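You operate a simulated robot arm through the tools that you are given. There is no shell and no other tool. Be economical: measure what you need, move in short steps, check, and stop when the job is done.

You are at the controls of a simulated robot arm. One attempt, no reset.

JOB
Switch the pump switch on. Take the white filter from the window side of the island table and leave it on top of the light sensor. Fetch the grey filter and stand it on the top of the side table. Fetch the cool pack from the top of the side table and set it on the window side of the island table. Switch the stirrer switch on. Fetch the ringed bottle from the top of the side table and stand it on the door side of the island table. Take the yellow flag from the narrow table and put it on the shelf under the short bench. Put the blue filter on the shelf under the island table. Switch the black switch on. Put the round dish marked "72" from the small white table on the far end of the side bench and the round dish that says "29" on the door side of the island table. Fetch the soap bottle and stand it on the right half of the long bench. Do these in any order. Set down upright: grey filter, ringed bottle, blue filter, soap bottle.
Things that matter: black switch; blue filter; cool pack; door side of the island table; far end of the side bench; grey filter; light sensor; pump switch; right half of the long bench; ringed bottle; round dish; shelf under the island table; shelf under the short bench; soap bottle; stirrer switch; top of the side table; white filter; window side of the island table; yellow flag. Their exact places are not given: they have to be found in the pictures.

Only the result counts: the job must be done as asked and must still hold three seconds after the hand-in. Knocking over, shifting, dropping, spilling or breaking anything else fails it.

ROBOT AND FRAMES
A 5-joint arm with a two-finger parallel gripper on a trunk, on a base that drives. Base frame: it is fixed to the floor where the robot stands at the start and does not move with it; the origin is under the middle of the robot, x ahead of it, y to its left, z up. Readings come in cm, rad, newtons and seconds.
It reaches about 113.4 cm from its shoulder. Its first joint turns from -2.601 to 2.601 rad. Places, roughly: black switch [-90, -100, 100]; blue filter (5x5x11 cm) [-80, -170, 100]; cool pack [125, 50, 75]; door side of the island table [120, -90, 90]; far end of the side bench [-100, 200, 90]; grey filter (5x5x11 cm) [150, 10, 100]; light sensor [150, 0, 100]; pump switch [100, 0, 100]; right half of the long bench [450, -80, 90]; ringed bottle (9x9x18 cm) [110, 90, 80]; round dish [-100, -50, 75]; shelf under the island table [170, -50, 30]; shelf under the short bench [140, -330, 30]; soap bottle [425, 75, 100]; stirrer switch [150, 90, 80]; top of the side table [130, 80, 70]; white filter (4x4x3 cm) [140, 0, 90]; window side of the island table [170, -50, 90]; yellow flag (6x3x3 cm) [-60, -300, 100]. Payload 1.57 kg.
The TCP is the grasp point between the finger pads, 3 cm short of the fingertips. In the tool frame z runs along the fingers and y along their closing line. Largest opening 11 cm; finger width 2.4, thickness 1.2; the body of the gripper, 4.8 by 11.2 cm, starts 7.8 cm behind the TCP.
Orientation is that of the tool frame in the base frame, as [roll, pitch, yaw] about the fixed x, y, z axes, in that order (R = Rz(yaw) Ry(pitch) Rx(roll)). With the fingers straight down and closing along the base's y, the tool's x points along the base's -x, its y along +y and its z along -z.

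CONTROLS
- The arm moves only by the tool apply_moves. Its argument "targets" is one flat list of numbers, 7 for each row, row after row: the shift along the base's x, y, z in units of 40 mm (1.0 is 40 mm), then the turn, a rotation vector about the base's x, y, z in units of 8 degrees (1.0 is 8 degrees), then the closure in counts, from 0 (fully open) to 255 (shut). In form: [x, y, z, rx, ry, rz, jaw, x, y, z, rx, ry, rz, jaw, ...]. A call has 1 to 20 rows; each row shifts and turns the commanded pose from where the row before left it. A call with a number of a shift or a turn outside -1 to 1 is refused whole. Each row takes 0.2 s and may step no farther than 5 cm and 0.15 rad from the row before; otherwise, or with a gripper value out of range, the whole call is refused. A pose out of reach is approached as far as the arm can. The call stops where the force on the tool passes 40 N (or 10 N more than at its start, if that is more) or the arm is blocked; 0.2 s more then pass. The fingers move at their own pace (about 7.2 cm/s each) and stop on an object; they squeeze with about 43 N. The grip force told is the motor's: it shows also when the fingers shut on nothing. Time passes only in rows, and 0.2 s behind the last, so rows that do not move let the fingers close. The reply holds the time, the measured pose of the TCP, the force on the tool along the base axes, the opening and the grip force, in the units named above and with some noise, with the torque about the TCP (base axes, N m) and any sound that the robot's microphone picked up, and new pictures: "pictures" is both (left out), scene, wrist or none.
- Cameras (640 x 400 px; columns grow to the right, rows downward): "scene" is now at [-5.31, 12.46, 170.89]; the picture's right is [-1.00, 0.04, -0.00], its down [0.03, 0.79, -0.62] and it looks along [-0.02, -0.62, -0.79] (base axes); focal length 214 px, centre (320, 200). "wrist" rides on the gripper at [7, 1.6, -14.1] in the tool frame; the picture's right is [-0.23, 0.97, 0.00], its down [-0.86, -0.20, -0.48] and it looks along [-0.47, -0.11, 0.88] (tool axes); focal length 222 px, centre (320, 200).
- lift_body(by): slides the trunk up (or, below 0, down) by that many cm; the arm and the scene camera ride with it, the base frame stays. It gives what a move gives, with no picture.
- roll_base(legs): drives the robot by 1 to 6 legs, each [ahead, turn to the left] in cm and rad, along the robot's own axes; the way and the turn of a leg run together, so that a leg with both is an arc; at most 150 cm and 3.142 rad a leg. The arm and the cameras ride along, it lands a little off, and it stops where it bumps. It gives what a move gives, and a new picture of the scene camera.
- turn_head(pan, tilt): turns the head with the scene camera to pan (to the left, within 2.705 rad either way) and tilt (down, from -0.506 to 1.204), counted from straight ahead of the robot. It gives what a move gives, and a new picture of the scene camera.
- probe_pixels(camera, pixels): for up to 12 pixels [column, row] of the newest picture of that camera ("zoom" is the newest enlarged one), the place [x, y, z] in the base frame of the surface seen there, good to about 0.2 cm. No time passes.
- inspect(camera, box): a new picture of the part [left, top, right, bottom] of that camera's present view, enlarged. No time passes.
- hand_in(): hands the job in; it is judged then, once.

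Work in short steps. Measure before you move; look again where a grasp or a placing could have gone wrong, and mend it. You have 357 turns and 360 pictures in all, those below and enlarged ones among them. Open the gripper and draw the arm clear of the work before you hand the job in, unless the task says otherwise; then end with one line.

The tools are called after ">>>" as a command line: name --argument value ..., lists and objects as JSON in quotes. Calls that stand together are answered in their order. apply_moves: Moves the arm, as the interface text tells. Its arguments: {"type":"object","properties":{"targets":{"type":"array","items":{"type":"number"}},"pictures":{"type":"string","enum":["both","scene","wrist","none"]}},"required":["targets"]} The other tools are called the same way: lift_body (by) slides the trunk up or down; roll_base (legs) drives the base; turn_head (pan, tilt) turns the head that bears the scene camera; probe_pixels (camera, pixels) gives the place of the surface under pixels of a picture; inspect (camera, box) takes an enlarged picture of a part of a camera's view; hand_in () hands the job in.

At the start:

```text
time: 0.0
ee_pos: [-22.94, -51.38, 100.05]
ee_rot: [3.141, 0.0, 3.134]
ft_force: [-0.2, -0.6, -0.2]
moment: [-0.01, 0.02, 0.01]
width: 10.99
finger_force: 0.0
trunk travel left (down, up): [-73.3, 23.7]
robot x, y, heading: [-0.07, 2.56, 0.0]
head pan, tilt: [-1.606, 0.906]
```

scene: 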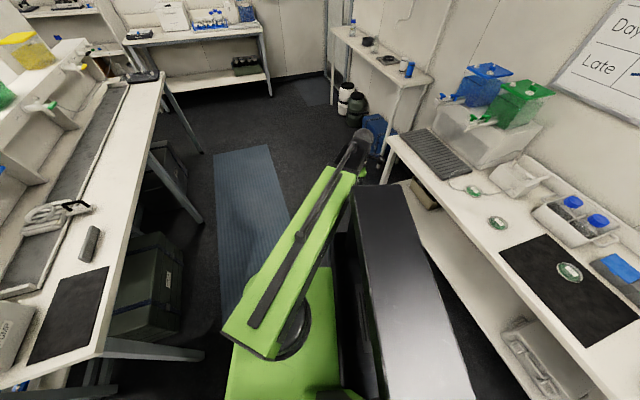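
wrist: 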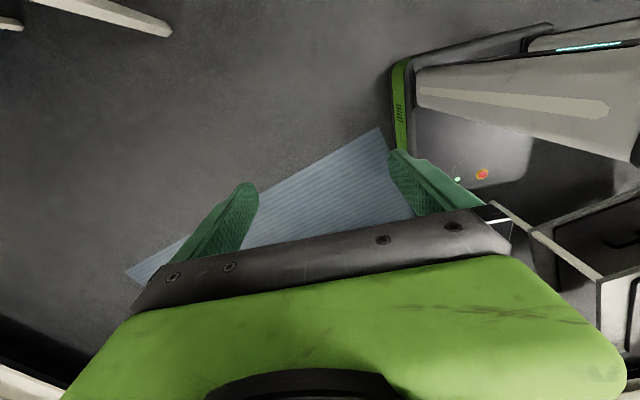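

The first picture looks toward -y, with a bench at the left (+x) and one at the right (-x). I look around by turning the head.

>>> turn_head --pan 0 --tilt 0.6

>>> turn_head --pan -0.9 --tilt 0.6

>>> turn_head --pan -1.8 --tilt 0.6

>>> turn_head --pan -2.7 --tilt 0.6

>>> turn_head --pan 2.5 --tilt 0.6

>>> turn_head --pan 1.6 --tilt 0.6

>>> turn_head --pan 0.8 --tilt 0.6

```text
time: 1.7
ee_pos: [-22.88, -51.38, 100.07]
ee_rot: [-3.141, 0.001, 3.132]
ft_force: [-0.3, 0.3, 0.8]
moment: [-0.01, -0.03, 0.0]
width: 11.03
finger_force: 0.1
trunk travel left (down, up): [-73.3, 23.7]
robot x, y, heading: [-0.53, 3.08, 0.0]
head pan, tilt: [0.0, 0.6]
```

scene: 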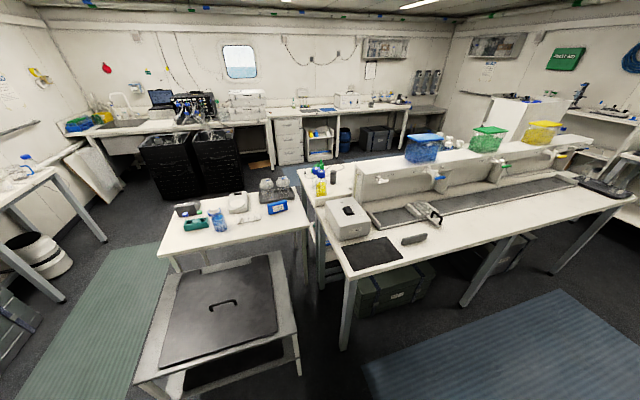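

```text
time: 2.9
ee_pos: [-22.94, -51.29, 99.99]
ee_rot: [-3.141, 0.001, 3.135]
ft_force: [-0.7, -0.6, -0.5]
moment: [-0.01, 0.02, 0.01]
width: 11.0
finger_force: 0.0
trunk travel left (down, up): [-73.3, 23.7]
robot x, y, heading: [-0.16, 3.19, 0.0]
head pan, tilt: [-0.901, 0.6]
```

scene: 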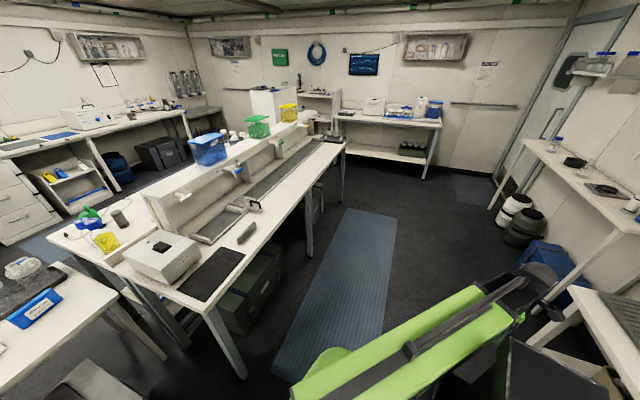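

```text
time: 4.1
ee_pos: [-23.0, -51.35, 99.93]
ee_rot: [-3.14, 0.001, 3.133]
ft_force: [-0.5, -0.2, 0.4]
moment: [0.01, -0.01, -0.05]
width: 10.99
finger_force: 0.1
trunk travel left (down, up): [-73.3, 23.7]
robot x, y, heading: [-0.26, 2.94, -0.001]
head pan, tilt: [-1.799, 0.6]
```

scene: 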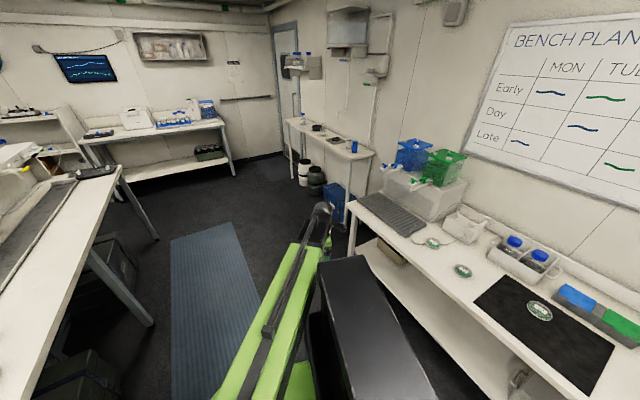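

```text
time: 5.3
ee_pos: [-23.03, -51.4, 100.0]
ee_rot: [-3.142, 0.0, 3.132]
ft_force: [0.5, -0.3, 0.2]
moment: [-0.01, 0.01, 0.02]
width: 10.98
finger_force: 0.0
trunk travel left (down, up): [-73.3, 23.7]
robot x, y, heading: [-0.06, 2.97, -0.004]
head pan, tilt: [-2.7, 0.6]
```

scene: 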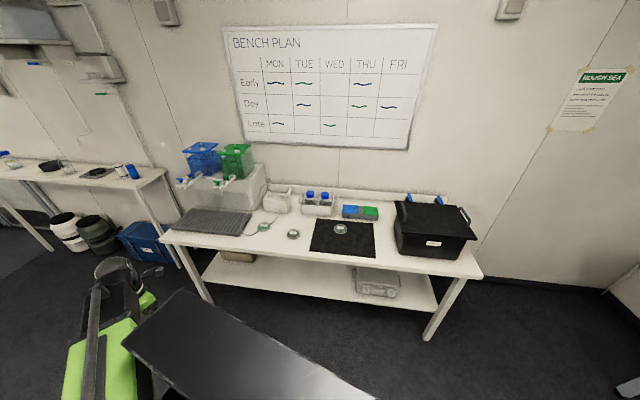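

```text
time: 9.3
ee_pos: [-22.93, -51.4, 99.97]
ee_rot: [3.14, 0.001, 3.133]
ft_force: [-0.7, 0.3, -0.1]
moment: [-0.01, 0.03, 0.01]
width: 11.0
finger_force: 0.0
trunk travel left (down, up): [-73.3, 23.7]
robot x, y, heading: [-0.57, 3.31, 0.002]
head pan, tilt: [2.499, 0.6]
```

scene: 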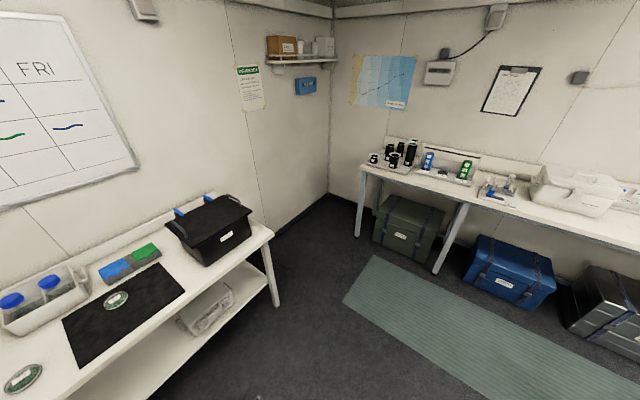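

```text
time: 10.5
ee_pos: [-22.98, -51.36, 100.14]
ee_rot: [3.141, 0.0, 3.135]
ft_force: [-0.1, 0.2, 0.3]
moment: [-0.01, 0.01, 0.0]
width: 11.0
finger_force: 0.0
trunk travel left (down, up): [-73.3, 23.7]
robot x, y, heading: [-0.44, 2.94, -0.002]
head pan, tilt: [1.6, 0.6]
```

scene: 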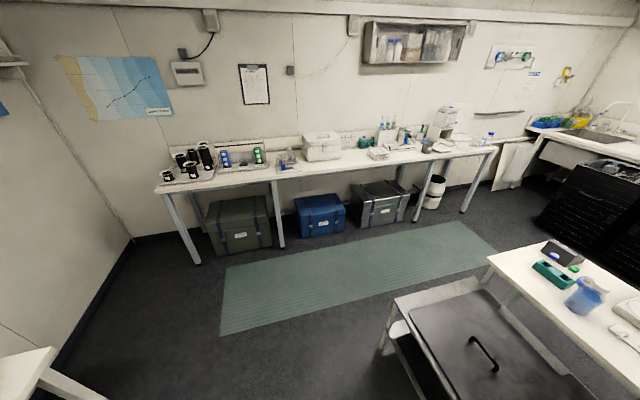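

```text
time: 11.7
ee_pos: [-22.9, -51.48, 100.02]
ee_rot: [3.14, 0.001, 3.132]
ft_force: [0.5, 0.5, -0.2]
moment: [0.0, -0.03, 0.02]
width: 11.01
finger_force: 0.1
trunk travel left (down, up): [-73.3, 23.7]
robot x, y, heading: [-0.5, 2.89, 0.001]
head pan, tilt: [0.799, 0.6]
```

scene: 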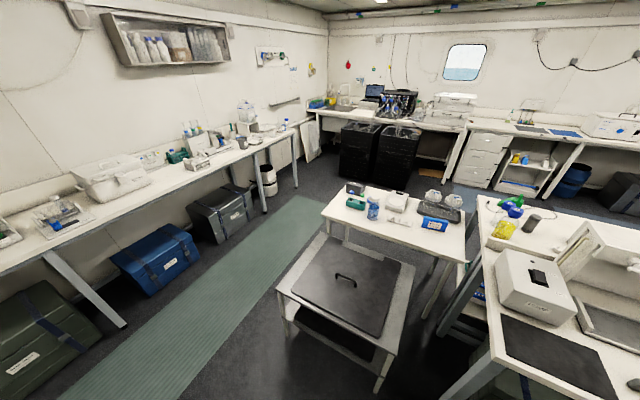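

I now see the layout: side table ahead, island ahead-right, small white table behind, side bench left, long bench at the far wall. I zoom on the parts.

>>> inspect --camera "scene" --box '[320, 170, 480, 270]'

>>> inspect --camera "scene" --box '[460, 180, 640, 293]'

>>> inspect --camera "scene" --box '[430, 80, 640, 211]'

>>> turn_head --pan -0.5 --tilt 0.6

>>> inspect --camera "scene" --box '[0, 160, 160, 260]'

>>> inspect --camera "scene" --box '[100, 170, 340, 320]'

>>> inspect --camera "scene" --box '[200, 100, 440, 250]'

>>> inspect --camera "scene" --box '[0, 60, 240, 210]'

```text
4.00 times, centred on (400, 220) of scene
```

zoom: 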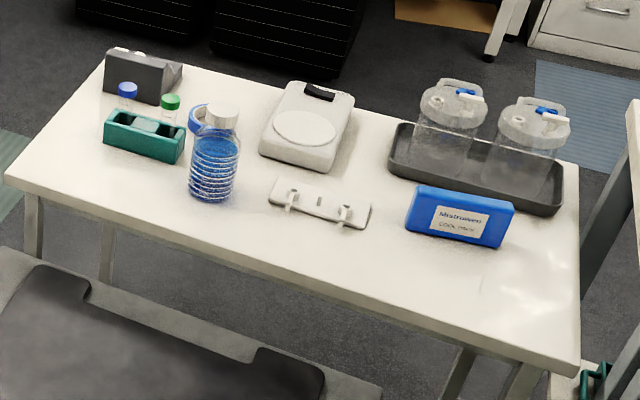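

```text
3.54 times, centred on (550, 236) of scene
```

zoom: 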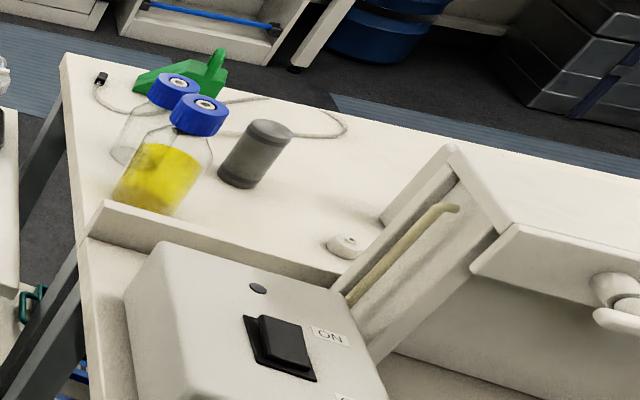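

```text
3.05 times, centred on (535, 146) of scene
```

zoom: 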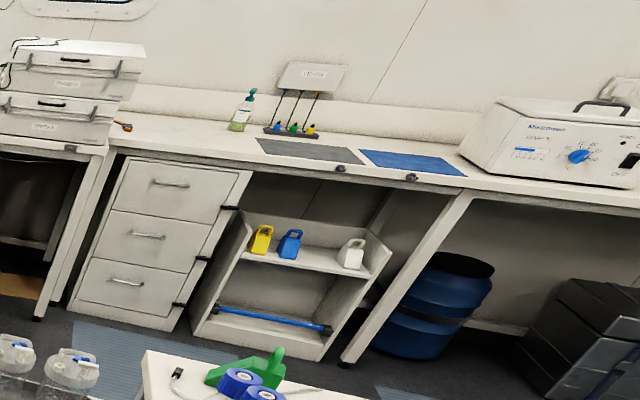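

```text
time: 13.1
ee_pos: [-23.05, -51.43, 99.95]
ee_rot: [-3.141, 0.001, 3.133]
ft_force: [-0.6, -0.9, 0.5]
moment: [0.0, 0.05, 0.03]
width: 10.99
finger_force: 0.0
trunk travel left (down, up): [-73.3, 23.7]
robot x, y, heading: [-0.59, 2.79, -0.001]
head pan, tilt: [-0.499, 0.6]
```

scene: 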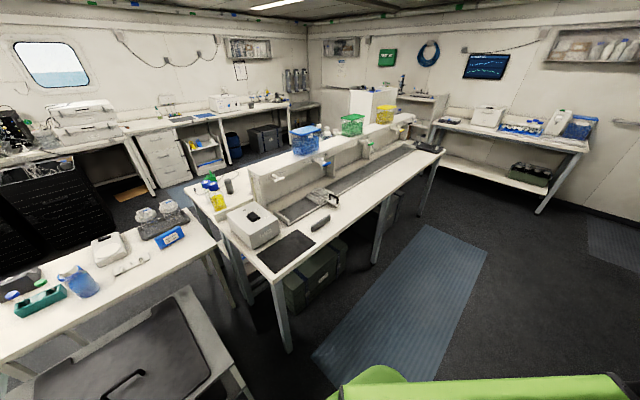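

```text
4.00 times, centred on (80, 210) of scene
```

zoom: 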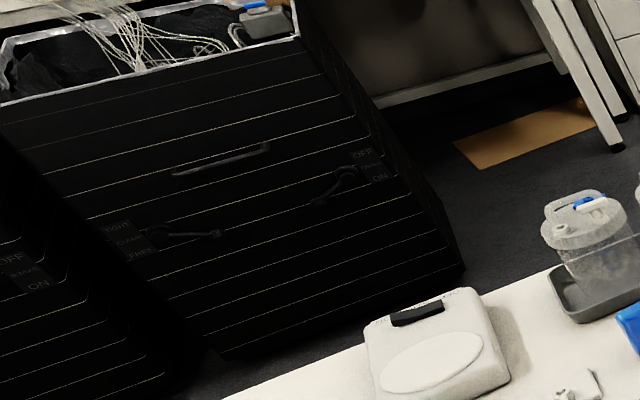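

```text
2.67 times, centred on (220, 245) of scene
```

zoom: 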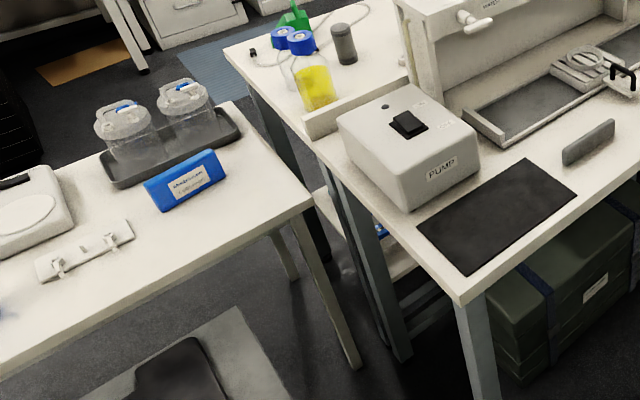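

```text
2.67 times, centred on (320, 175) of scene
```

zoom: 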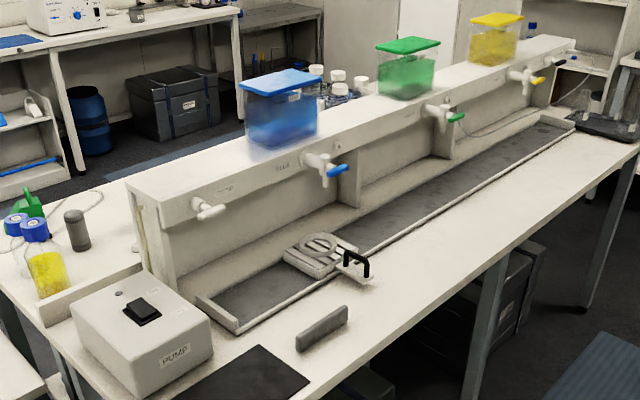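

```text
2.67 times, centred on (120, 135) of scene
```

zoom: 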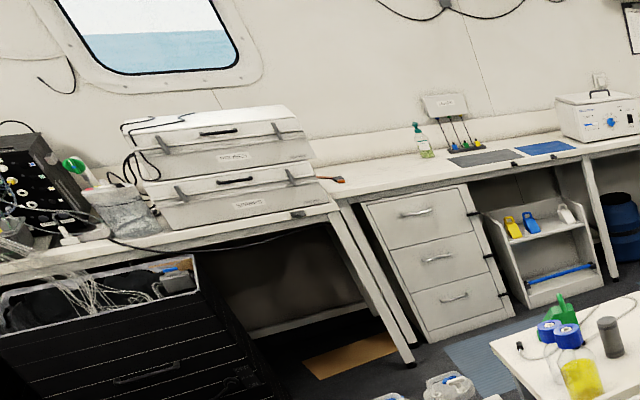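

Pump switch, grey filter, small white filter, cool pack and ringed bottle are visible. Next I look at the small white table behind-right and the narrow table.

>>> turn_head --pan -2.4 --tilt 0.7

>>> inspect --camera "scene" --box '[260, 120, 500, 270]'

>>> inspect --camera "scene" --box '[430, 150, 640, 281]'

>>> inspect --camera "scene" --box '[80, 60, 290, 191]'

>>> turn_head --pan -1.6 --tilt 0.5

>>> inspect --camera "scene" --box '[0, 90, 240, 240]'

>>> inspect --camera "scene" --box '[320, 100, 480, 200]'

>>> turn_head --pan 2.3 --tilt 0.5

>>> inspect --camera "scene" --box '[250, 110, 450, 235]'

```text
time: 15.0
ee_pos: [-22.88, -51.43, 100.06]
ee_rot: [3.141, -0.003, 3.133]
ft_force: [-0.5, 0.4, -0.1]
moment: [-0.01, 0.03, -0.01]
width: 10.99
finger_force: 0.1
trunk travel left (down, up): [-73.3, 23.7]
robot x, y, heading: [-0.46, 2.95, -0.006]
head pan, tilt: [-2.4, 0.7]
```

scene: 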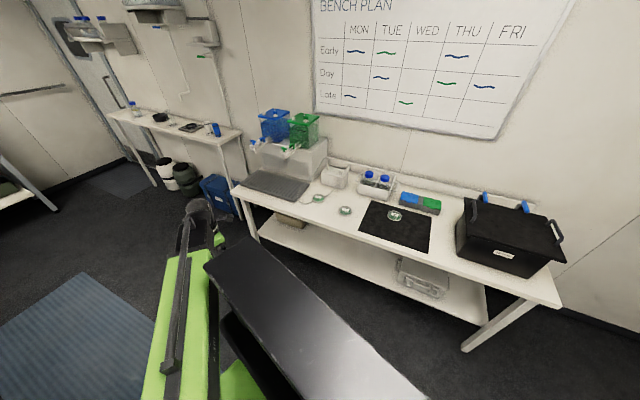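

```text
2.67 times, centred on (380, 195) of scene
```

zoom: 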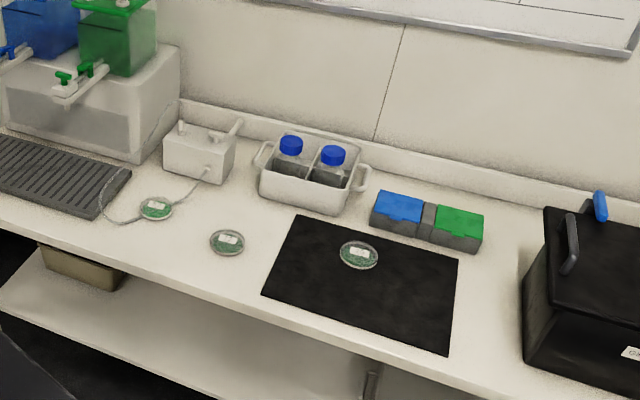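

```text
3.05 times, centred on (535, 216) of scene
```

zoom: 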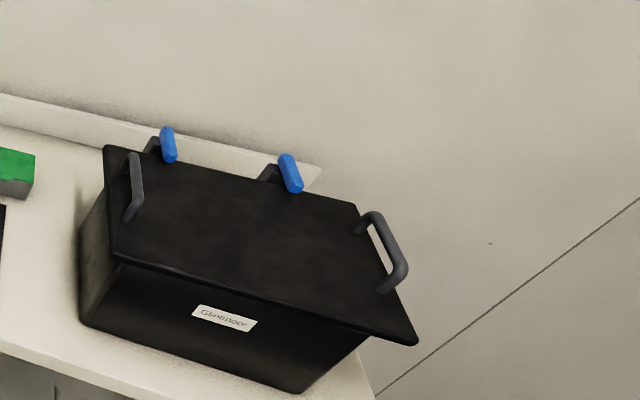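

```text
3.05 times, centred on (185, 126) of scene
```

zoom: 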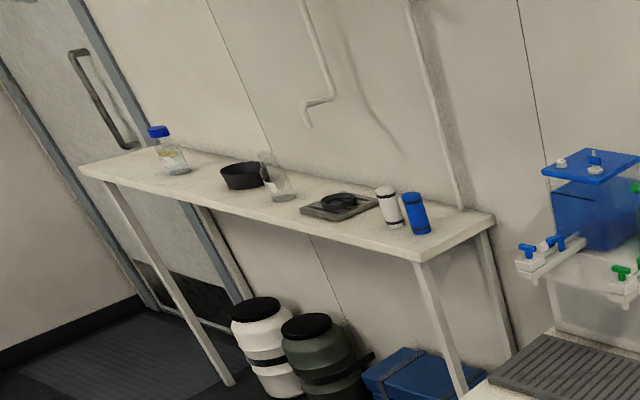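

```text
time: 16.1
ee_pos: [-22.91, -51.36, 100.11]
ee_rot: [-3.14, -0.001, 3.131]
ft_force: [0.1, 0.1, -0.9]
moment: [0.02, -0.05, 0.03]
width: 11.01
finger_force: 0.0
trunk travel left (down, up): [-73.3, 23.7]
robot x, y, heading: [-0.31, 3.07, -0.007]
head pan, tilt: [-1.6, 0.499]
```

scene: 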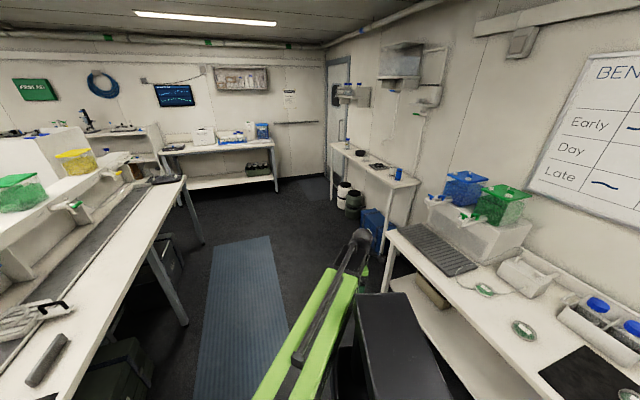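

```text
2.67 times, centred on (120, 165) of scene
```

zoom: 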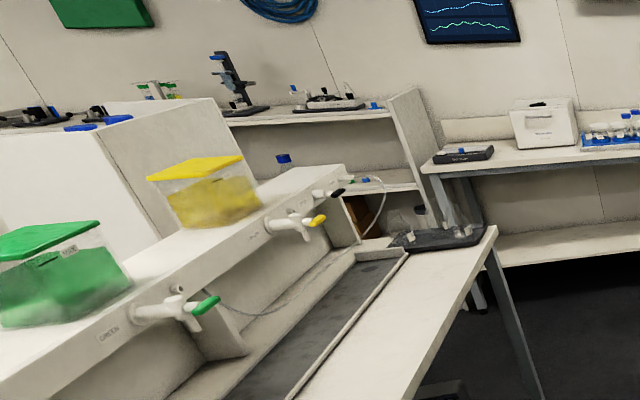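

```text
4.00 times, centred on (400, 150) of scene
```

zoom: 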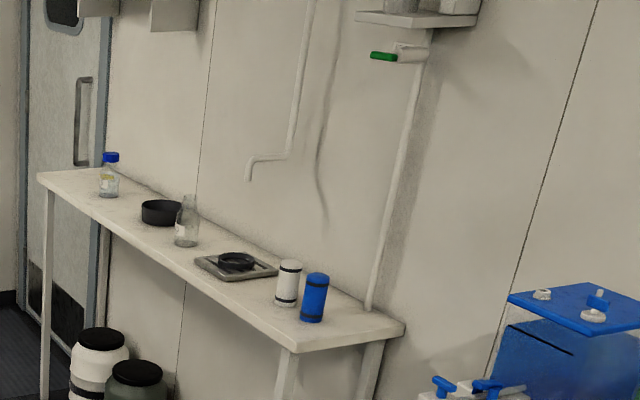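

```text
time: 19.3
ee_pos: [-22.92, -51.5, 99.98]
ee_rot: [-3.141, 0.0, 3.134]
ft_force: [0.0, 0.8, -0.1]
moment: [-0.02, 0.0, -0.01]
width: 11.0
finger_force: 0.0
trunk travel left (down, up): [-73.3, 23.7]
robot x, y, heading: [-0.18, 3.02, -0.005]
head pan, tilt: [2.3, 0.499]
```

scene: 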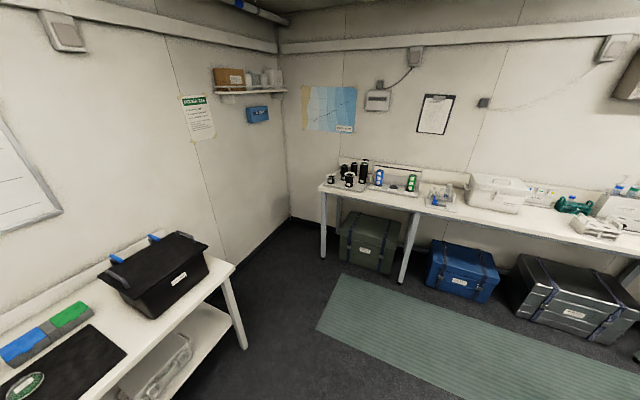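

```text
3.20 times, centred on (350, 172) of scene
```

zoom: 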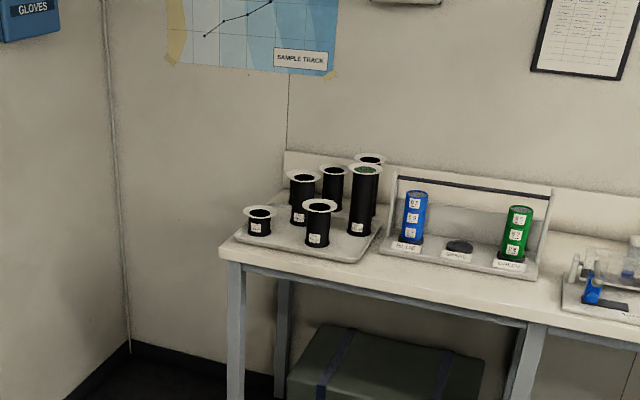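

I need the floor plan. I look down ahead of the robot to probe table edges and the low cart with the dark lid.

>>> turn_head --pan 0 --tilt 0.8

>>> probe_pixels --camera "scene" --pixels '[[225, 230], [290, 355], [140, 340], [250, 180], [300, 170], [170, 195], [345, 240], [330, 160], [400, 180], [340, 300], [480, 200], [560, 380]]'

```text
time: 21.5
ee_pos: [-22.87, -51.51, 100.04]
ee_rot: [-3.141, 0.0, 3.133]
ft_force: [-0.3, -0.4, 0.2]
moment: [-0.01, 0.02, -0.02]
width: 10.99
finger_force: 0.1
trunk travel left (down, up): [-73.3, 23.7]
robot x, y, heading: [-0.3, 2.78, 0.003]
head pan, tilt: [0.0, 0.799]
```

scene: 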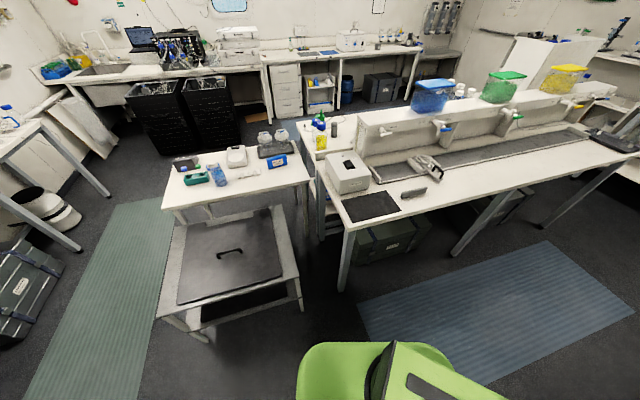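

```text
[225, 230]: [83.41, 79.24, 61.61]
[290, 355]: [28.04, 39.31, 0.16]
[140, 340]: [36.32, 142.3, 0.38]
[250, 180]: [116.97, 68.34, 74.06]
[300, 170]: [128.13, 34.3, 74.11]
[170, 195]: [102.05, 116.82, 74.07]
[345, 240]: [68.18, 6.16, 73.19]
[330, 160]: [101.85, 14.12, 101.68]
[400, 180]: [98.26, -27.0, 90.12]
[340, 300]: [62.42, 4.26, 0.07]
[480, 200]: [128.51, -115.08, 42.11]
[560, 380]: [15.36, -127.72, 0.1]
```

Side-table top at z≈74, island at ≈90, cart top at ≈62. I zoom on the ahead region and probe the edges and items.

>>> inspect --camera "scene" --box '[150, 120, 342, 240]'

>>> probe_pixels --camera "zoom" --pixels '[[40, 300], [520, 225], [300, 95], [290, 110], [285, 145], [250, 165], [200, 190], [185, 225], [420, 135], [390, 75], [370, 100], [130, 145]]'

>>> inspect --camera "scene" --box '[280, 90, 440, 190]'

>>> probe_pixels --camera "zoom" --pixels '[[105, 120], [140, 190], [160, 135], [165, 155], [215, 150], [225, 160], [180, 100], [270, 275], [300, 290], [250, 350], [255, 240], [340, 160]]'

>>> probe_pixels --camera "scene" --pixels '[[345, 232], [600, 170], [420, 140], [368, 130], [420, 170], [460, 170], [400, 205], [450, 195], [480, 170], [375, 215], [160, 315], [305, 300]]'

```text
3.33 times, centred on (246, 180) of scene
```

zoom: 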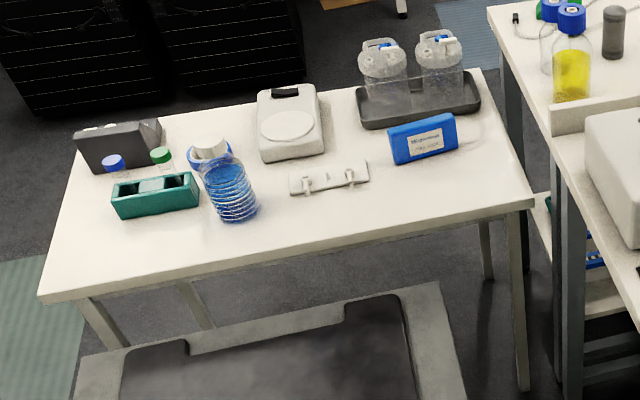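

```text
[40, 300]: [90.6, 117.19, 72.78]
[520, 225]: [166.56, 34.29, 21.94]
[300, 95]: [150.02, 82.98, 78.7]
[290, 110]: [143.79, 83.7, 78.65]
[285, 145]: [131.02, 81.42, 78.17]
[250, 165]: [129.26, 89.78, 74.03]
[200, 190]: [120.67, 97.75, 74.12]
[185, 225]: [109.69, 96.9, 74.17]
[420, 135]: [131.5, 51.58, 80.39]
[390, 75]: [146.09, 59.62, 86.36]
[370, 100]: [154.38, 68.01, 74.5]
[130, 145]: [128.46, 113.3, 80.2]
```

```text
4.00 times, centred on (360, 140) of scene
```

zoom: 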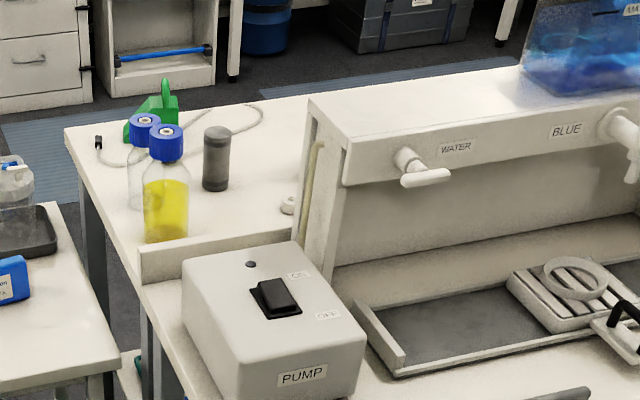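

```text
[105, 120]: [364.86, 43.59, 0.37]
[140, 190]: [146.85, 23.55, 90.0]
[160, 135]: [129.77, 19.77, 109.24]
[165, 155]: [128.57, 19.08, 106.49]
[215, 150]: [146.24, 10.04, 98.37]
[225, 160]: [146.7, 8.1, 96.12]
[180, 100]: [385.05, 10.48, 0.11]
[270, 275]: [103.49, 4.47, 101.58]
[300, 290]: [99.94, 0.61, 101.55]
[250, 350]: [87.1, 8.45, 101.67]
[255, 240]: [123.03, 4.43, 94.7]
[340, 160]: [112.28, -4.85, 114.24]
```

```text
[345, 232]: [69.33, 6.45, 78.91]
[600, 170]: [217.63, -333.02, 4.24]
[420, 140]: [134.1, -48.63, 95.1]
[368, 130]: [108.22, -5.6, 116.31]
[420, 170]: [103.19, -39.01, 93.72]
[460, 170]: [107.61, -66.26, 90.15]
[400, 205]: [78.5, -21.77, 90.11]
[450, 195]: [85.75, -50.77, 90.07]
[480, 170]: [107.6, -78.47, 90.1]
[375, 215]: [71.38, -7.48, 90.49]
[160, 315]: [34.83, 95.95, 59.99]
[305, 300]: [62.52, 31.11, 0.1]
```

I check the robot's own footprint and the lanes by looking steeply down to the sides.

>>> turn_head --pan 1.57 --tilt 1.0

>>> probe_pixels --camera "scene" --pixels '[[160, 130], [240, 120], [330, 110], [420, 100], [320, 380], [200, 380], [440, 380], [500, 300], [560, 200], [320, 250], [100, 200], [600, 380]]'

>>> turn_head --pan -0.4 --tilt 1.2

>>> probe_pixels --camera "scene" --pixels '[[320, 300], [300, 330], [400, 320], [320, 380], [250, 380], [450, 380], [320, 100], [260, 280], [480, 330], [380, 280], [200, 350], [150, 390]]'

>>> turn_head --pan -2.7 --tilt 1.2

>>> probe_pixels --camera "scene" --pixels '[[320, 300], [300, 330], [400, 320], [320, 380], [250, 380], [450, 380], [320, 100], [260, 280], [480, 330], [380, 280], [200, 350], [150, 390]]'

```text
time: 23.1
ee_pos: [-22.96, -51.5, 99.93]
ee_rot: [-3.141, -0.001, 3.131]
ft_force: [-0.2, 0.1, 0.4]
moment: [0.03, -0.02, 0.0]
width: 10.97
finger_force: 0.1
trunk travel left (down, up): [-73.3, 23.7]
robot x, y, heading: [-0.66, 3.07, -0.004]
head pan, tilt: [1.571, 1.0]
```

scene: 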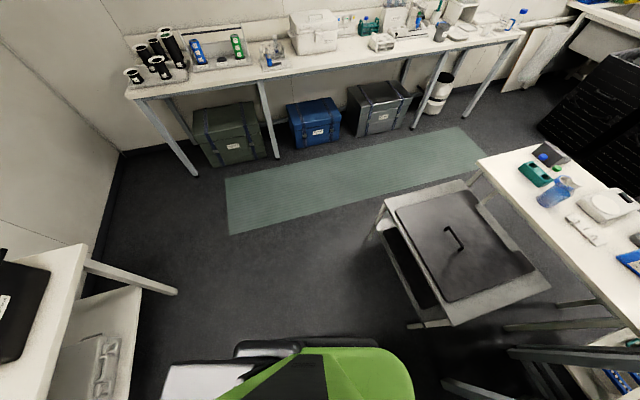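

```text
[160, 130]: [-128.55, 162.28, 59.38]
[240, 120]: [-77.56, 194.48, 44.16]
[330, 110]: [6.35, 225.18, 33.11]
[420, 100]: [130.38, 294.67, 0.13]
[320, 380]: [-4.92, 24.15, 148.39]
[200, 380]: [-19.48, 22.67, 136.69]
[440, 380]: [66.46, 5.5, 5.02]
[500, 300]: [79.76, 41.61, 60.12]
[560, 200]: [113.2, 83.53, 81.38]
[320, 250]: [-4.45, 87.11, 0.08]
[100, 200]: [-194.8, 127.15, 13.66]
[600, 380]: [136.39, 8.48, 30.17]
```

```text
time: 25.0
ee_pos: [-22.91, -51.48, 100.02]
ee_rot: [-3.141, -0.002, 3.132]
ft_force: [-0.7, -0.1, -0.6]
moment: [0.03, 0.03, 0.01]
width: 11.01
finger_force: 0.0
trunk travel left (down, up): [-73.3, 23.7]
robot x, y, heading: [-0.64, 3.04, -0.001]
head pan, tilt: [-0.4, 1.201]
```

scene: 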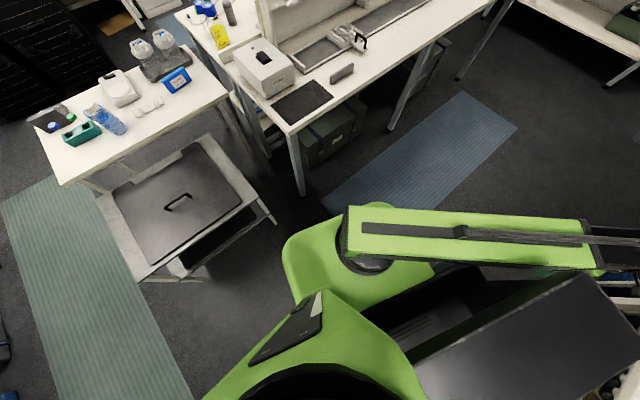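

```text
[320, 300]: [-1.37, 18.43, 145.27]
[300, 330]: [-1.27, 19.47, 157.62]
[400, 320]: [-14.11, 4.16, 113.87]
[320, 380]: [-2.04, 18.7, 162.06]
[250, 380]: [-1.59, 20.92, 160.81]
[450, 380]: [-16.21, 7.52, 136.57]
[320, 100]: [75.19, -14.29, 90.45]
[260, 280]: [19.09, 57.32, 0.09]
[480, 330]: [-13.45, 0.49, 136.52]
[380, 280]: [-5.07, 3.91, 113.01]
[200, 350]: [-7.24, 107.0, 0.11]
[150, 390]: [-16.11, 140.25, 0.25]
```

```text
time: 27.2
ee_pos: [-22.87, -51.35, 100.07]
ee_rot: [3.141, 0.001, 3.133]
ft_force: [0.6, 0.8, 0.5]
moment: [0.01, -0.03, 0.01]
width: 11.02
finger_force: 0.0
trunk travel left (down, up): [-73.3, 23.7]
robot x, y, heading: [-0.2, 3.33, -0.005]
head pan, tilt: [-2.7, 1.201]
```

scene: 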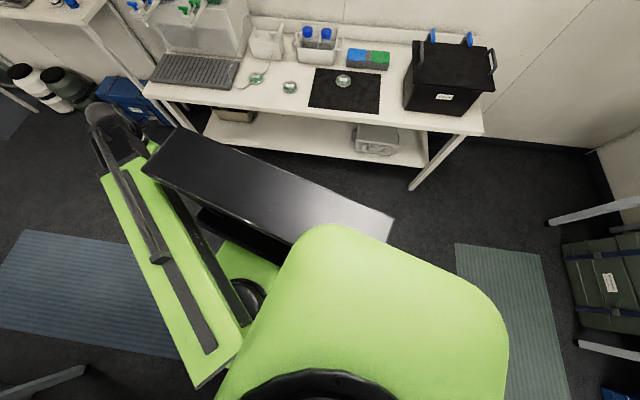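

```text
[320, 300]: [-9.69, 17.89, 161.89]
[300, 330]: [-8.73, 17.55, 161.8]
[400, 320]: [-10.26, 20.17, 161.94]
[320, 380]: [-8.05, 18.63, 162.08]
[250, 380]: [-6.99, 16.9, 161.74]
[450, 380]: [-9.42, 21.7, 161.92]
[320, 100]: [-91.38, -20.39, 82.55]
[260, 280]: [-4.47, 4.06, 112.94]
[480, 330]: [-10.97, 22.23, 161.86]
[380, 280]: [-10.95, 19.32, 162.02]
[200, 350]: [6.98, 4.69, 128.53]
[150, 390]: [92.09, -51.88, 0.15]
```

The robot is narrow, with the shoulder near (0,3). I drive 22 cm ahead to get the pump within easy reach (island edge at x≈70) and look at the pump switch.

>>> roll_base --legs '[[22, 0]]'

>>> turn_head --pan -0.2 --tilt 0.8

>>> inspect --camera "scene" --box '[250, 130, 410, 230]'

```text
time: 28.8
ee_pos: [-0.48, -51.58, 99.89]
ee_rot: [-3.14, 0.001, 3.138]
ft_force: [0.4, 0.3, 0.6]
moment: [-0.01, 0.04, 0.01]
width: 10.99
finger_force: 0.1
trunk travel left (down, up): [-73.3, 23.7]
robot x, y, heading: [22.09, 3.24, -0.001]
head pan, tilt: [-2.7, 1.201]
```

scene: 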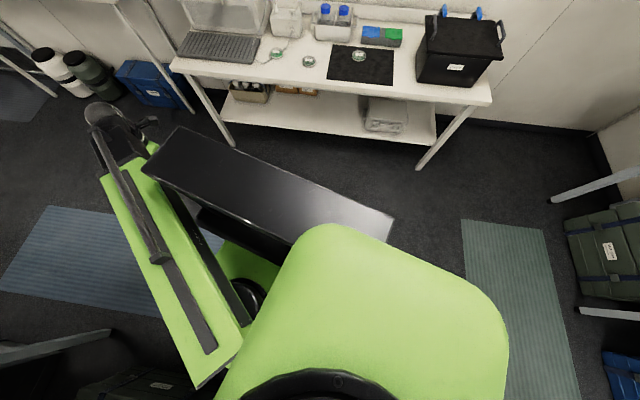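

```text
time: 31.1
ee_pos: [-0.69, -51.48, 99.92]
ee_rot: [3.141, 0.001, 3.138]
ft_force: [-0.4, -0.4, -0.3]
moment: [0.01, 0.01, 0.01]
width: 10.98
finger_force: 0.1
trunk travel left (down, up): [-73.3, 23.7]
robot x, y, heading: [21.69, 3.52, -0.002]
head pan, tilt: [-0.201, 0.799]
```

scene: 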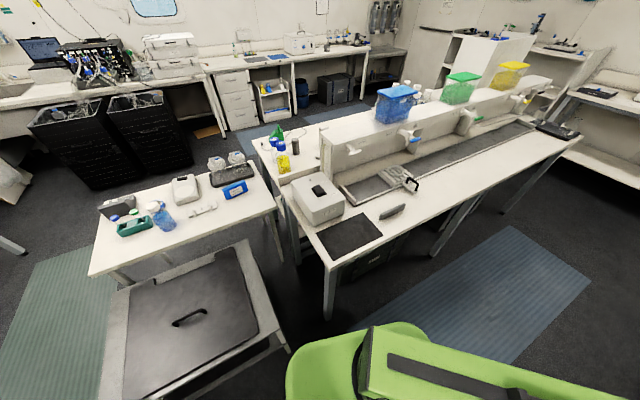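

```text
4.00 times, centred on (330, 180) of scene
```

zoom: 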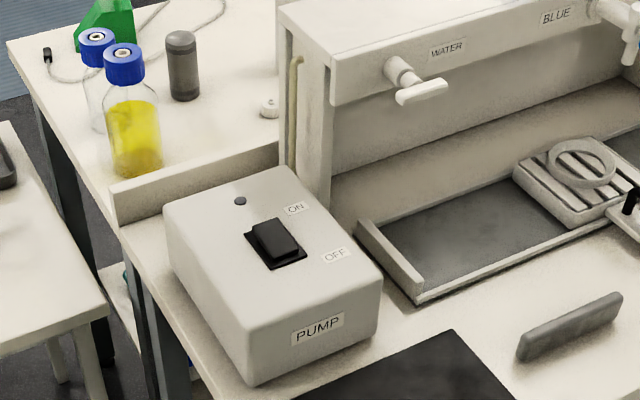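

I probe the rocker of the pump and the shapes around.

>>> probe_pixels --camera "zoom" --pixels '[[262, 225], [252, 236], [275, 231], [270, 250], [285, 250], [275, 262], [300, 250], [245, 236], [295, 209], [335, 254], [270, 108], [265, 112]]'

>>> inspect --camera "scene" --box '[300, 175, 340, 200]'

```text
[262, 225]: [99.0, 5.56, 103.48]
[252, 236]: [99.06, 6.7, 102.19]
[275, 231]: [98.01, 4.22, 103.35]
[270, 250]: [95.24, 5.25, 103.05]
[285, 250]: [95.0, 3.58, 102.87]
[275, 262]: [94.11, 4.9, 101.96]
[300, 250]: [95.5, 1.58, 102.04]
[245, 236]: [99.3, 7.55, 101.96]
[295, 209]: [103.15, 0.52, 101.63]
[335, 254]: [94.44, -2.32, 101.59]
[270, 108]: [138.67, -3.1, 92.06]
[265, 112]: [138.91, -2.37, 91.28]
```

```text
16.00 times, centred on (320, 188) of scene
```

zoom: 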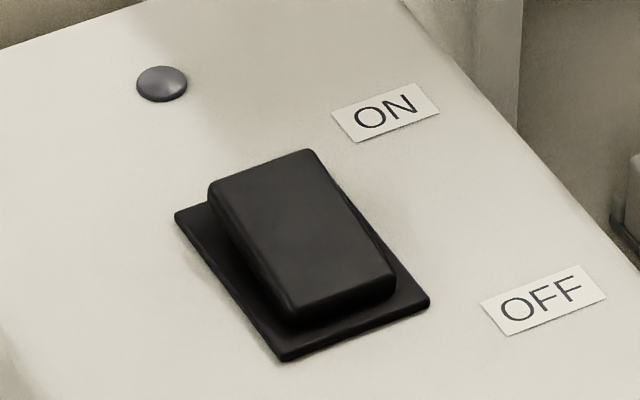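

The rocker's far end (ON) stands high at ≈(98.8, 5, 103.5). I close the fingers and bring the arm round above it.

>>> apply_moves --targets '[0.6, 0, 1, 0, 0, 0, 255, 0.6, 0, 1, 0, 0, 0, 255, 0.6, 0, 1, 0, 0, 0, 255, 0.6, 0, 1, 0, 0, 0, 255, 0.6, 0, 1, 0, 0, 0, 255, 0.9, 0.58, 0, 0, 0, 0, 255, 0.9, 0.58, 0, 0, 0, 0, 255, 0.9, 0.58, 0, 0, 0, 0, 255, 0.9, 0.58, 0, 0, 0, 0, 255, 0.9, 0.58, 0, 0, 0, 0, 255, 0.9, 0.58, 0, 0, 0, 0, 255, 0.9, 0.58, 0, 0, 0, 0, 255, 0.9, 0.58, 0, 0, 0, 0, 255, 0.9, 0.58, 0, 0, 0, 0, 255, 0.9, 0.58, 0, 0, 0, 0, 255]' --pictures "none"

>>> apply_moves --targets '[0.9, 0.58, 0, 0, 0, 0, 255, 0.9, 0.58, 0, 0, 0, 0, 255, 0.9, 0.58, 0, 0, 0, 0, 255, 0.9, 0.58, 0, 0, 0, 0, 255, 0.9, 0.58, 0, 0, 0, 0, 255, 0.9, 0.58, 0, 0, 0, 0, 255, 0.9, 0.58, 0, 0, 0, 0, 255, 0.9, 0.58, 0, 0, 0, 0, 255, 0.9, 0.58, 0, 0, 0, 0, 255, 0.9, 0.58, 0, 0, 0, 0, 255, 0.9, 0.58, 0, 0, 0, 0, 255, 0.9, 0.58, 0, 0, 0, 0, 255, 0.9, 0.58, 0, 0, 0, 0, 255, 0.9, 0.58, 0, 0, 0, 0, 255]'

```text
time: 34.3
ee_pos: [48.69, -44.36, 99.96]
ee_rot: [3.139, -0.002, 3.137]
ft_force: [-0.1, -0.3, 0.1]
moment: [-0.01, 0.01, 0.02]
width: 0.0
finger_force: 21.5
out of reach, approached as far as the arm can: row 1, 2, 3, 4, 5, 7, 8, 9, 10, 11, 12, 13, 14, 15
trunk travel left (down, up): [-73.3, 23.7]
robot x, y, heading: [21.56, 3.2, -0.0]
head pan, tilt: [-0.201, 0.799]
```

```text
time: 37.3
ee_pos: [99.06, -12.01, 99.92]
ee_rot: [3.141, 0.001, 3.139]
ft_force: [-0.3, 0.7, 0.2]
moment: [-0.02, 0.01, -0.02]
width: 0.0
finger_force: 21.5
out of reach, approached as far as the arm can: row 1, 11
trunk travel left (down, up): [-73.3, 23.7]
robot x, y, heading: [21.69, 3.33, 0.003]
head pan, tilt: [-0.201, 0.799]
```

scene: 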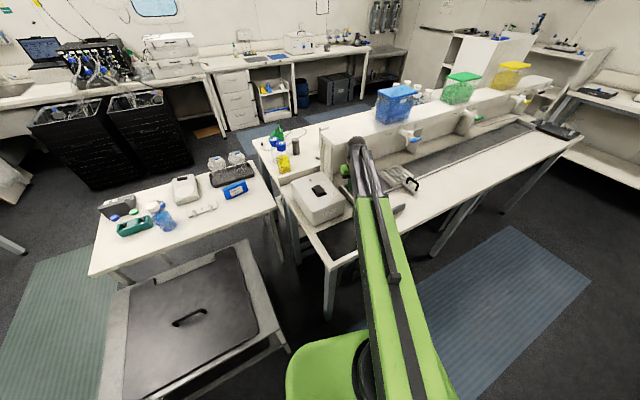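
wrist: 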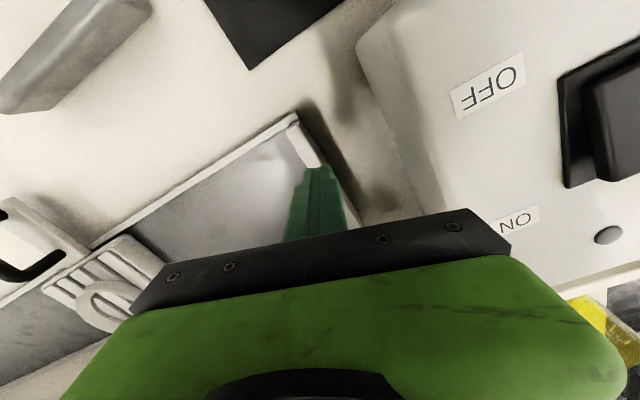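

The arm did not rise (z stayed at 100, limit for this trunk height), luckily touching nothing. I lift the trunk before going on.

>>> lift_body --by 20

>>> apply_moves --targets '[0, 1, 0, 0, 0, 0, 255, 0, 1, 0, 0, 0, 0, 255, 0, 1, 0, 0, 0, 0, 255, 0, 1, 0, 0, 0, 0, 255]'

```text
time: 38.1
ee_pos: [98.88, -12.03, 103.4]
ee_rot: [3.137, -0.016, 3.137]
ft_force: [14.9, -3.1, -25.5]
moment: [0.53, 2.7, -0.01]
width: 0.02
finger_force: 21.1
trunk travel left (down, up): [-77.0, 20.0]
robot x, y, heading: [21.41, 3.13, 0.001]
head pan, tilt: [-0.201, 0.799]
stopped: the force on the tool passed its limit at 136 N (the readings are from after the stop); the commanded pose is now the measured one
```

```text
time: 38.7
ee_pos: [98.59, -6.0, 103.65]
ee_rot: [-3.125, -0.013, 3.133]
ft_force: [0.3, 0.5, -0.5]
moment: [-0.05, 0.05, 0.01]
width: 0.02
finger_force: 21.6
trunk travel left (down, up): [-77.0, 20.0]
robot x, y, heading: [21.72, 3.07, 0.002]
head pan, tilt: [-0.201, 0.799]
stopped in row 2: the force on the tool passed its limit at 63 N (the readings are from after the stop); the commanded pose is now the measured one
```

scene: 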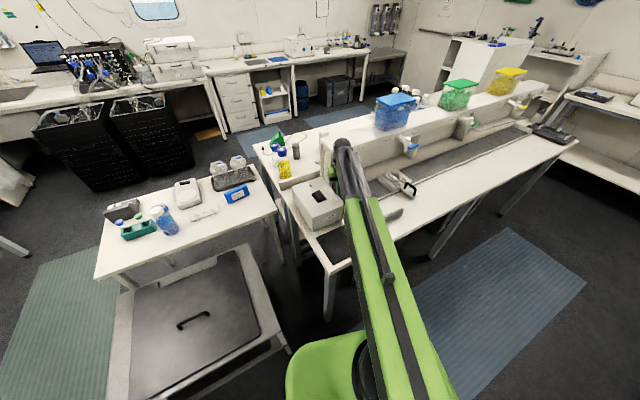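
wrist: 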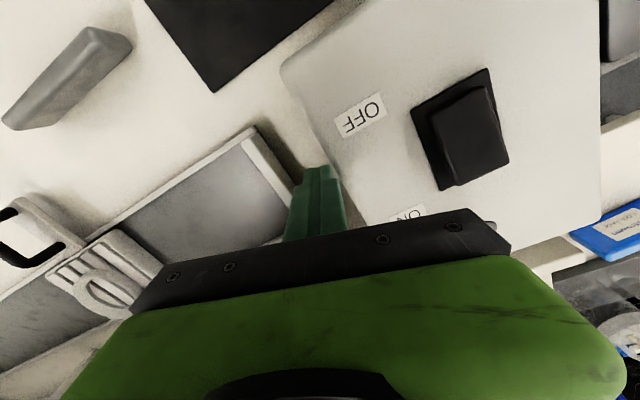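

The finger side met the pump box and the lift met something from below (ridge ledge/tap). I back off toward -y a little and -x, away from the ledge.

>>> apply_moves --targets '[0, -0.25, 0, 0, 0, 0, 255, -0.5, -0.25, 0, 0, 0, 0, 255, -1, 0, 0, 0, 0, 0, 255, -1, 0, 0, 0, 0, 0, 255, -1, 0, 0, 0, 0, 0, 255, -1, 0, 0, 0, 0, 0, 255]' --pictures "both"

>>> inspect --camera "scene" --box '[280, 110, 440, 210]'

```text
time: 40.1
ee_pos: [80.22, -7.86, 103.78]
ee_rot: [-3.126, -0.012, 3.134]
ft_force: [0.0, -0.2, -0.2]
moment: [0.0, 0.0, 0.0]
width: 0.01
finger_force: 21.1
trunk travel left (down, up): [-77.0, 20.0]
robot x, y, heading: [21.59, 3.35, 0.006]
head pan, tilt: [-0.201, 0.799]
```

scene: 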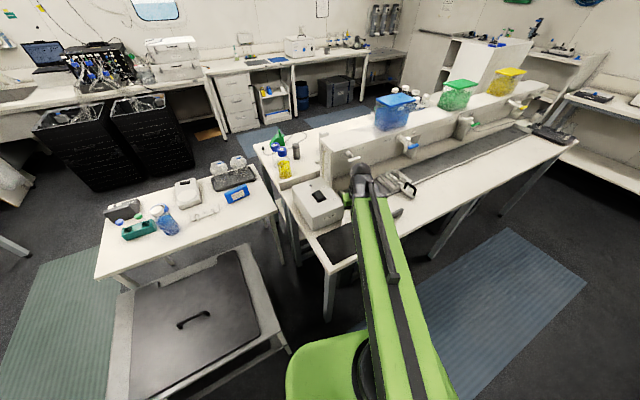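
wrist: 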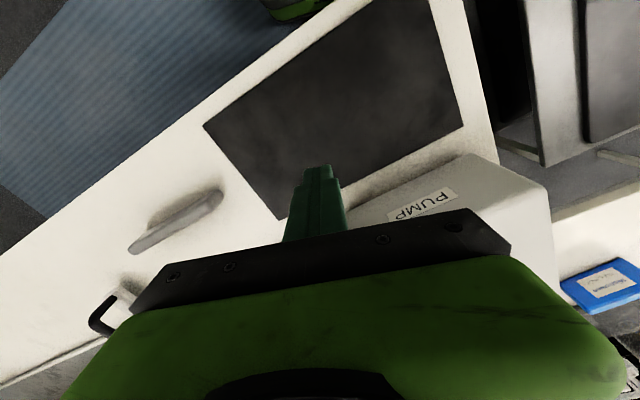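

```text
4.00 times, centred on (360, 160) of scene
```

zoom: 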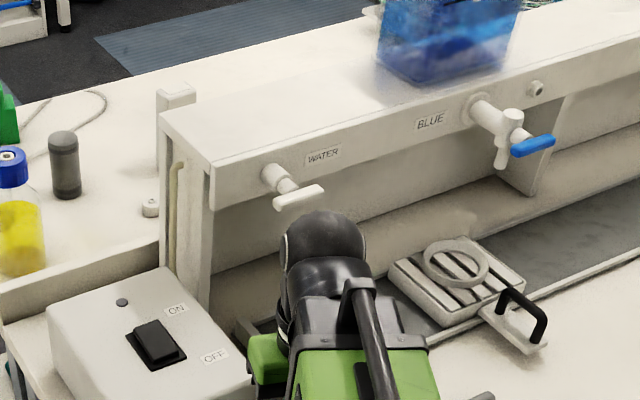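

Nothing appears displaced. Now, clear of the ledge, I lift the trunk and check where z goes.

>>> lift_body --by 10

>>> apply_moves --targets '[0, 0, 0.5, 0, 0, 0, 255]' --pictures "none"

```text
time: 41.4
ee_pos: [80.55, -7.86, 113.71]
ee_rot: [-3.126, -0.012, 3.132]
ft_force: [-0.1, 0.6, -0.5]
moment: [0.03, -0.01, -0.01]
width: 0.0
finger_force: 20.9
trunk travel left (down, up): [-87.0, 10.0]
robot x, y, heading: [21.35, 3.14, 0.002]
head pan, tilt: [-0.201, 0.799]
```

```text
time: 41.8
ee_pos: [80.55, -7.8, 113.62]
ee_rot: [-3.126, -0.011, 3.133]
ft_force: [0.6, -0.1, 0.2]
moment: [0.02, 0.03, 0.0]
width: 0.0
finger_force: 20.9
out of reach, approached as far as the arm can: row 1
trunk travel left (down, up): [-87.0, 10.0]
robot x, y, heading: [21.65, 3.11, 0.003]
head pan, tilt: [-0.201, 0.799]
```

Upward is not possible at this trunk height; I test going sideways to the pump at this height (fingertips ~110.6, above the 103.5 rocker).

>>> apply_moves --targets '[0.3, 1, 0, 0, 0, 0, 255, 0.3, 1, 0, 0, 0, 0, 255, 1, 1, 0, 0, 0, 0, 255, 1, 0, 0, 0, 0, 0, 255, 1, 0, 0, 0, 0, 0, 255, 0.7, 0.2, 0, 0, 0, 0, 255]'

```text
refused: row 3 steps farther than a row can; nothing moved
```

Row 3 was too long; I shorten it.

>>> apply_moves --targets '[0.3, 0.9, 0, 0, 0, 0, 255, 0.3, 0.9, 0, 0, 0, 0, 255, 0.8, 0.8, 0, 0, 0, 0, 255, 0.8, 0.6, 0, 0, 0, 0, 255, 0.8, 0, 0, 0, 0, 0, 255, 0.8, 0, 0, 0, 0, 0, 255, 0.75, 0, 0, 0, 0, 0, 255]'

```text
time: 43.4
ee_pos: [98.97, 4.94, 113.59]
ee_rot: [-3.127, -0.013, 3.134]
ft_force: [0.0, -0.6, -0.3]
moment: [0.02, 0.01, 0.02]
width: 0.01
finger_force: 21.3
trunk travel left (down, up): [-87.0, 10.0]
robot x, y, heading: [21.32, 3.08, 0.004]
head pan, tilt: [-0.201, 0.799]
```

scene: 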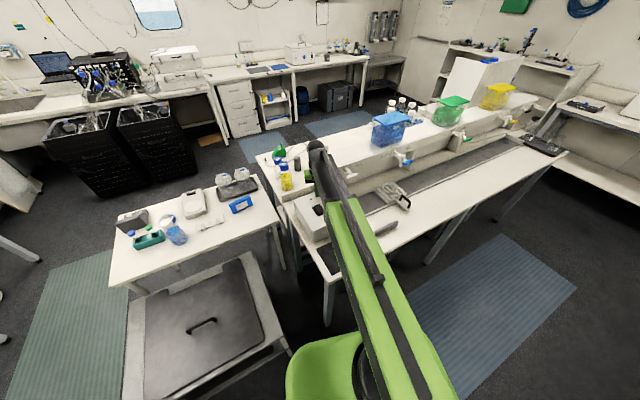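
wrist: 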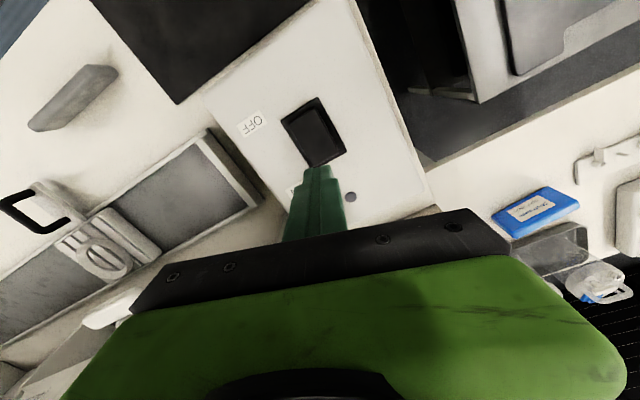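

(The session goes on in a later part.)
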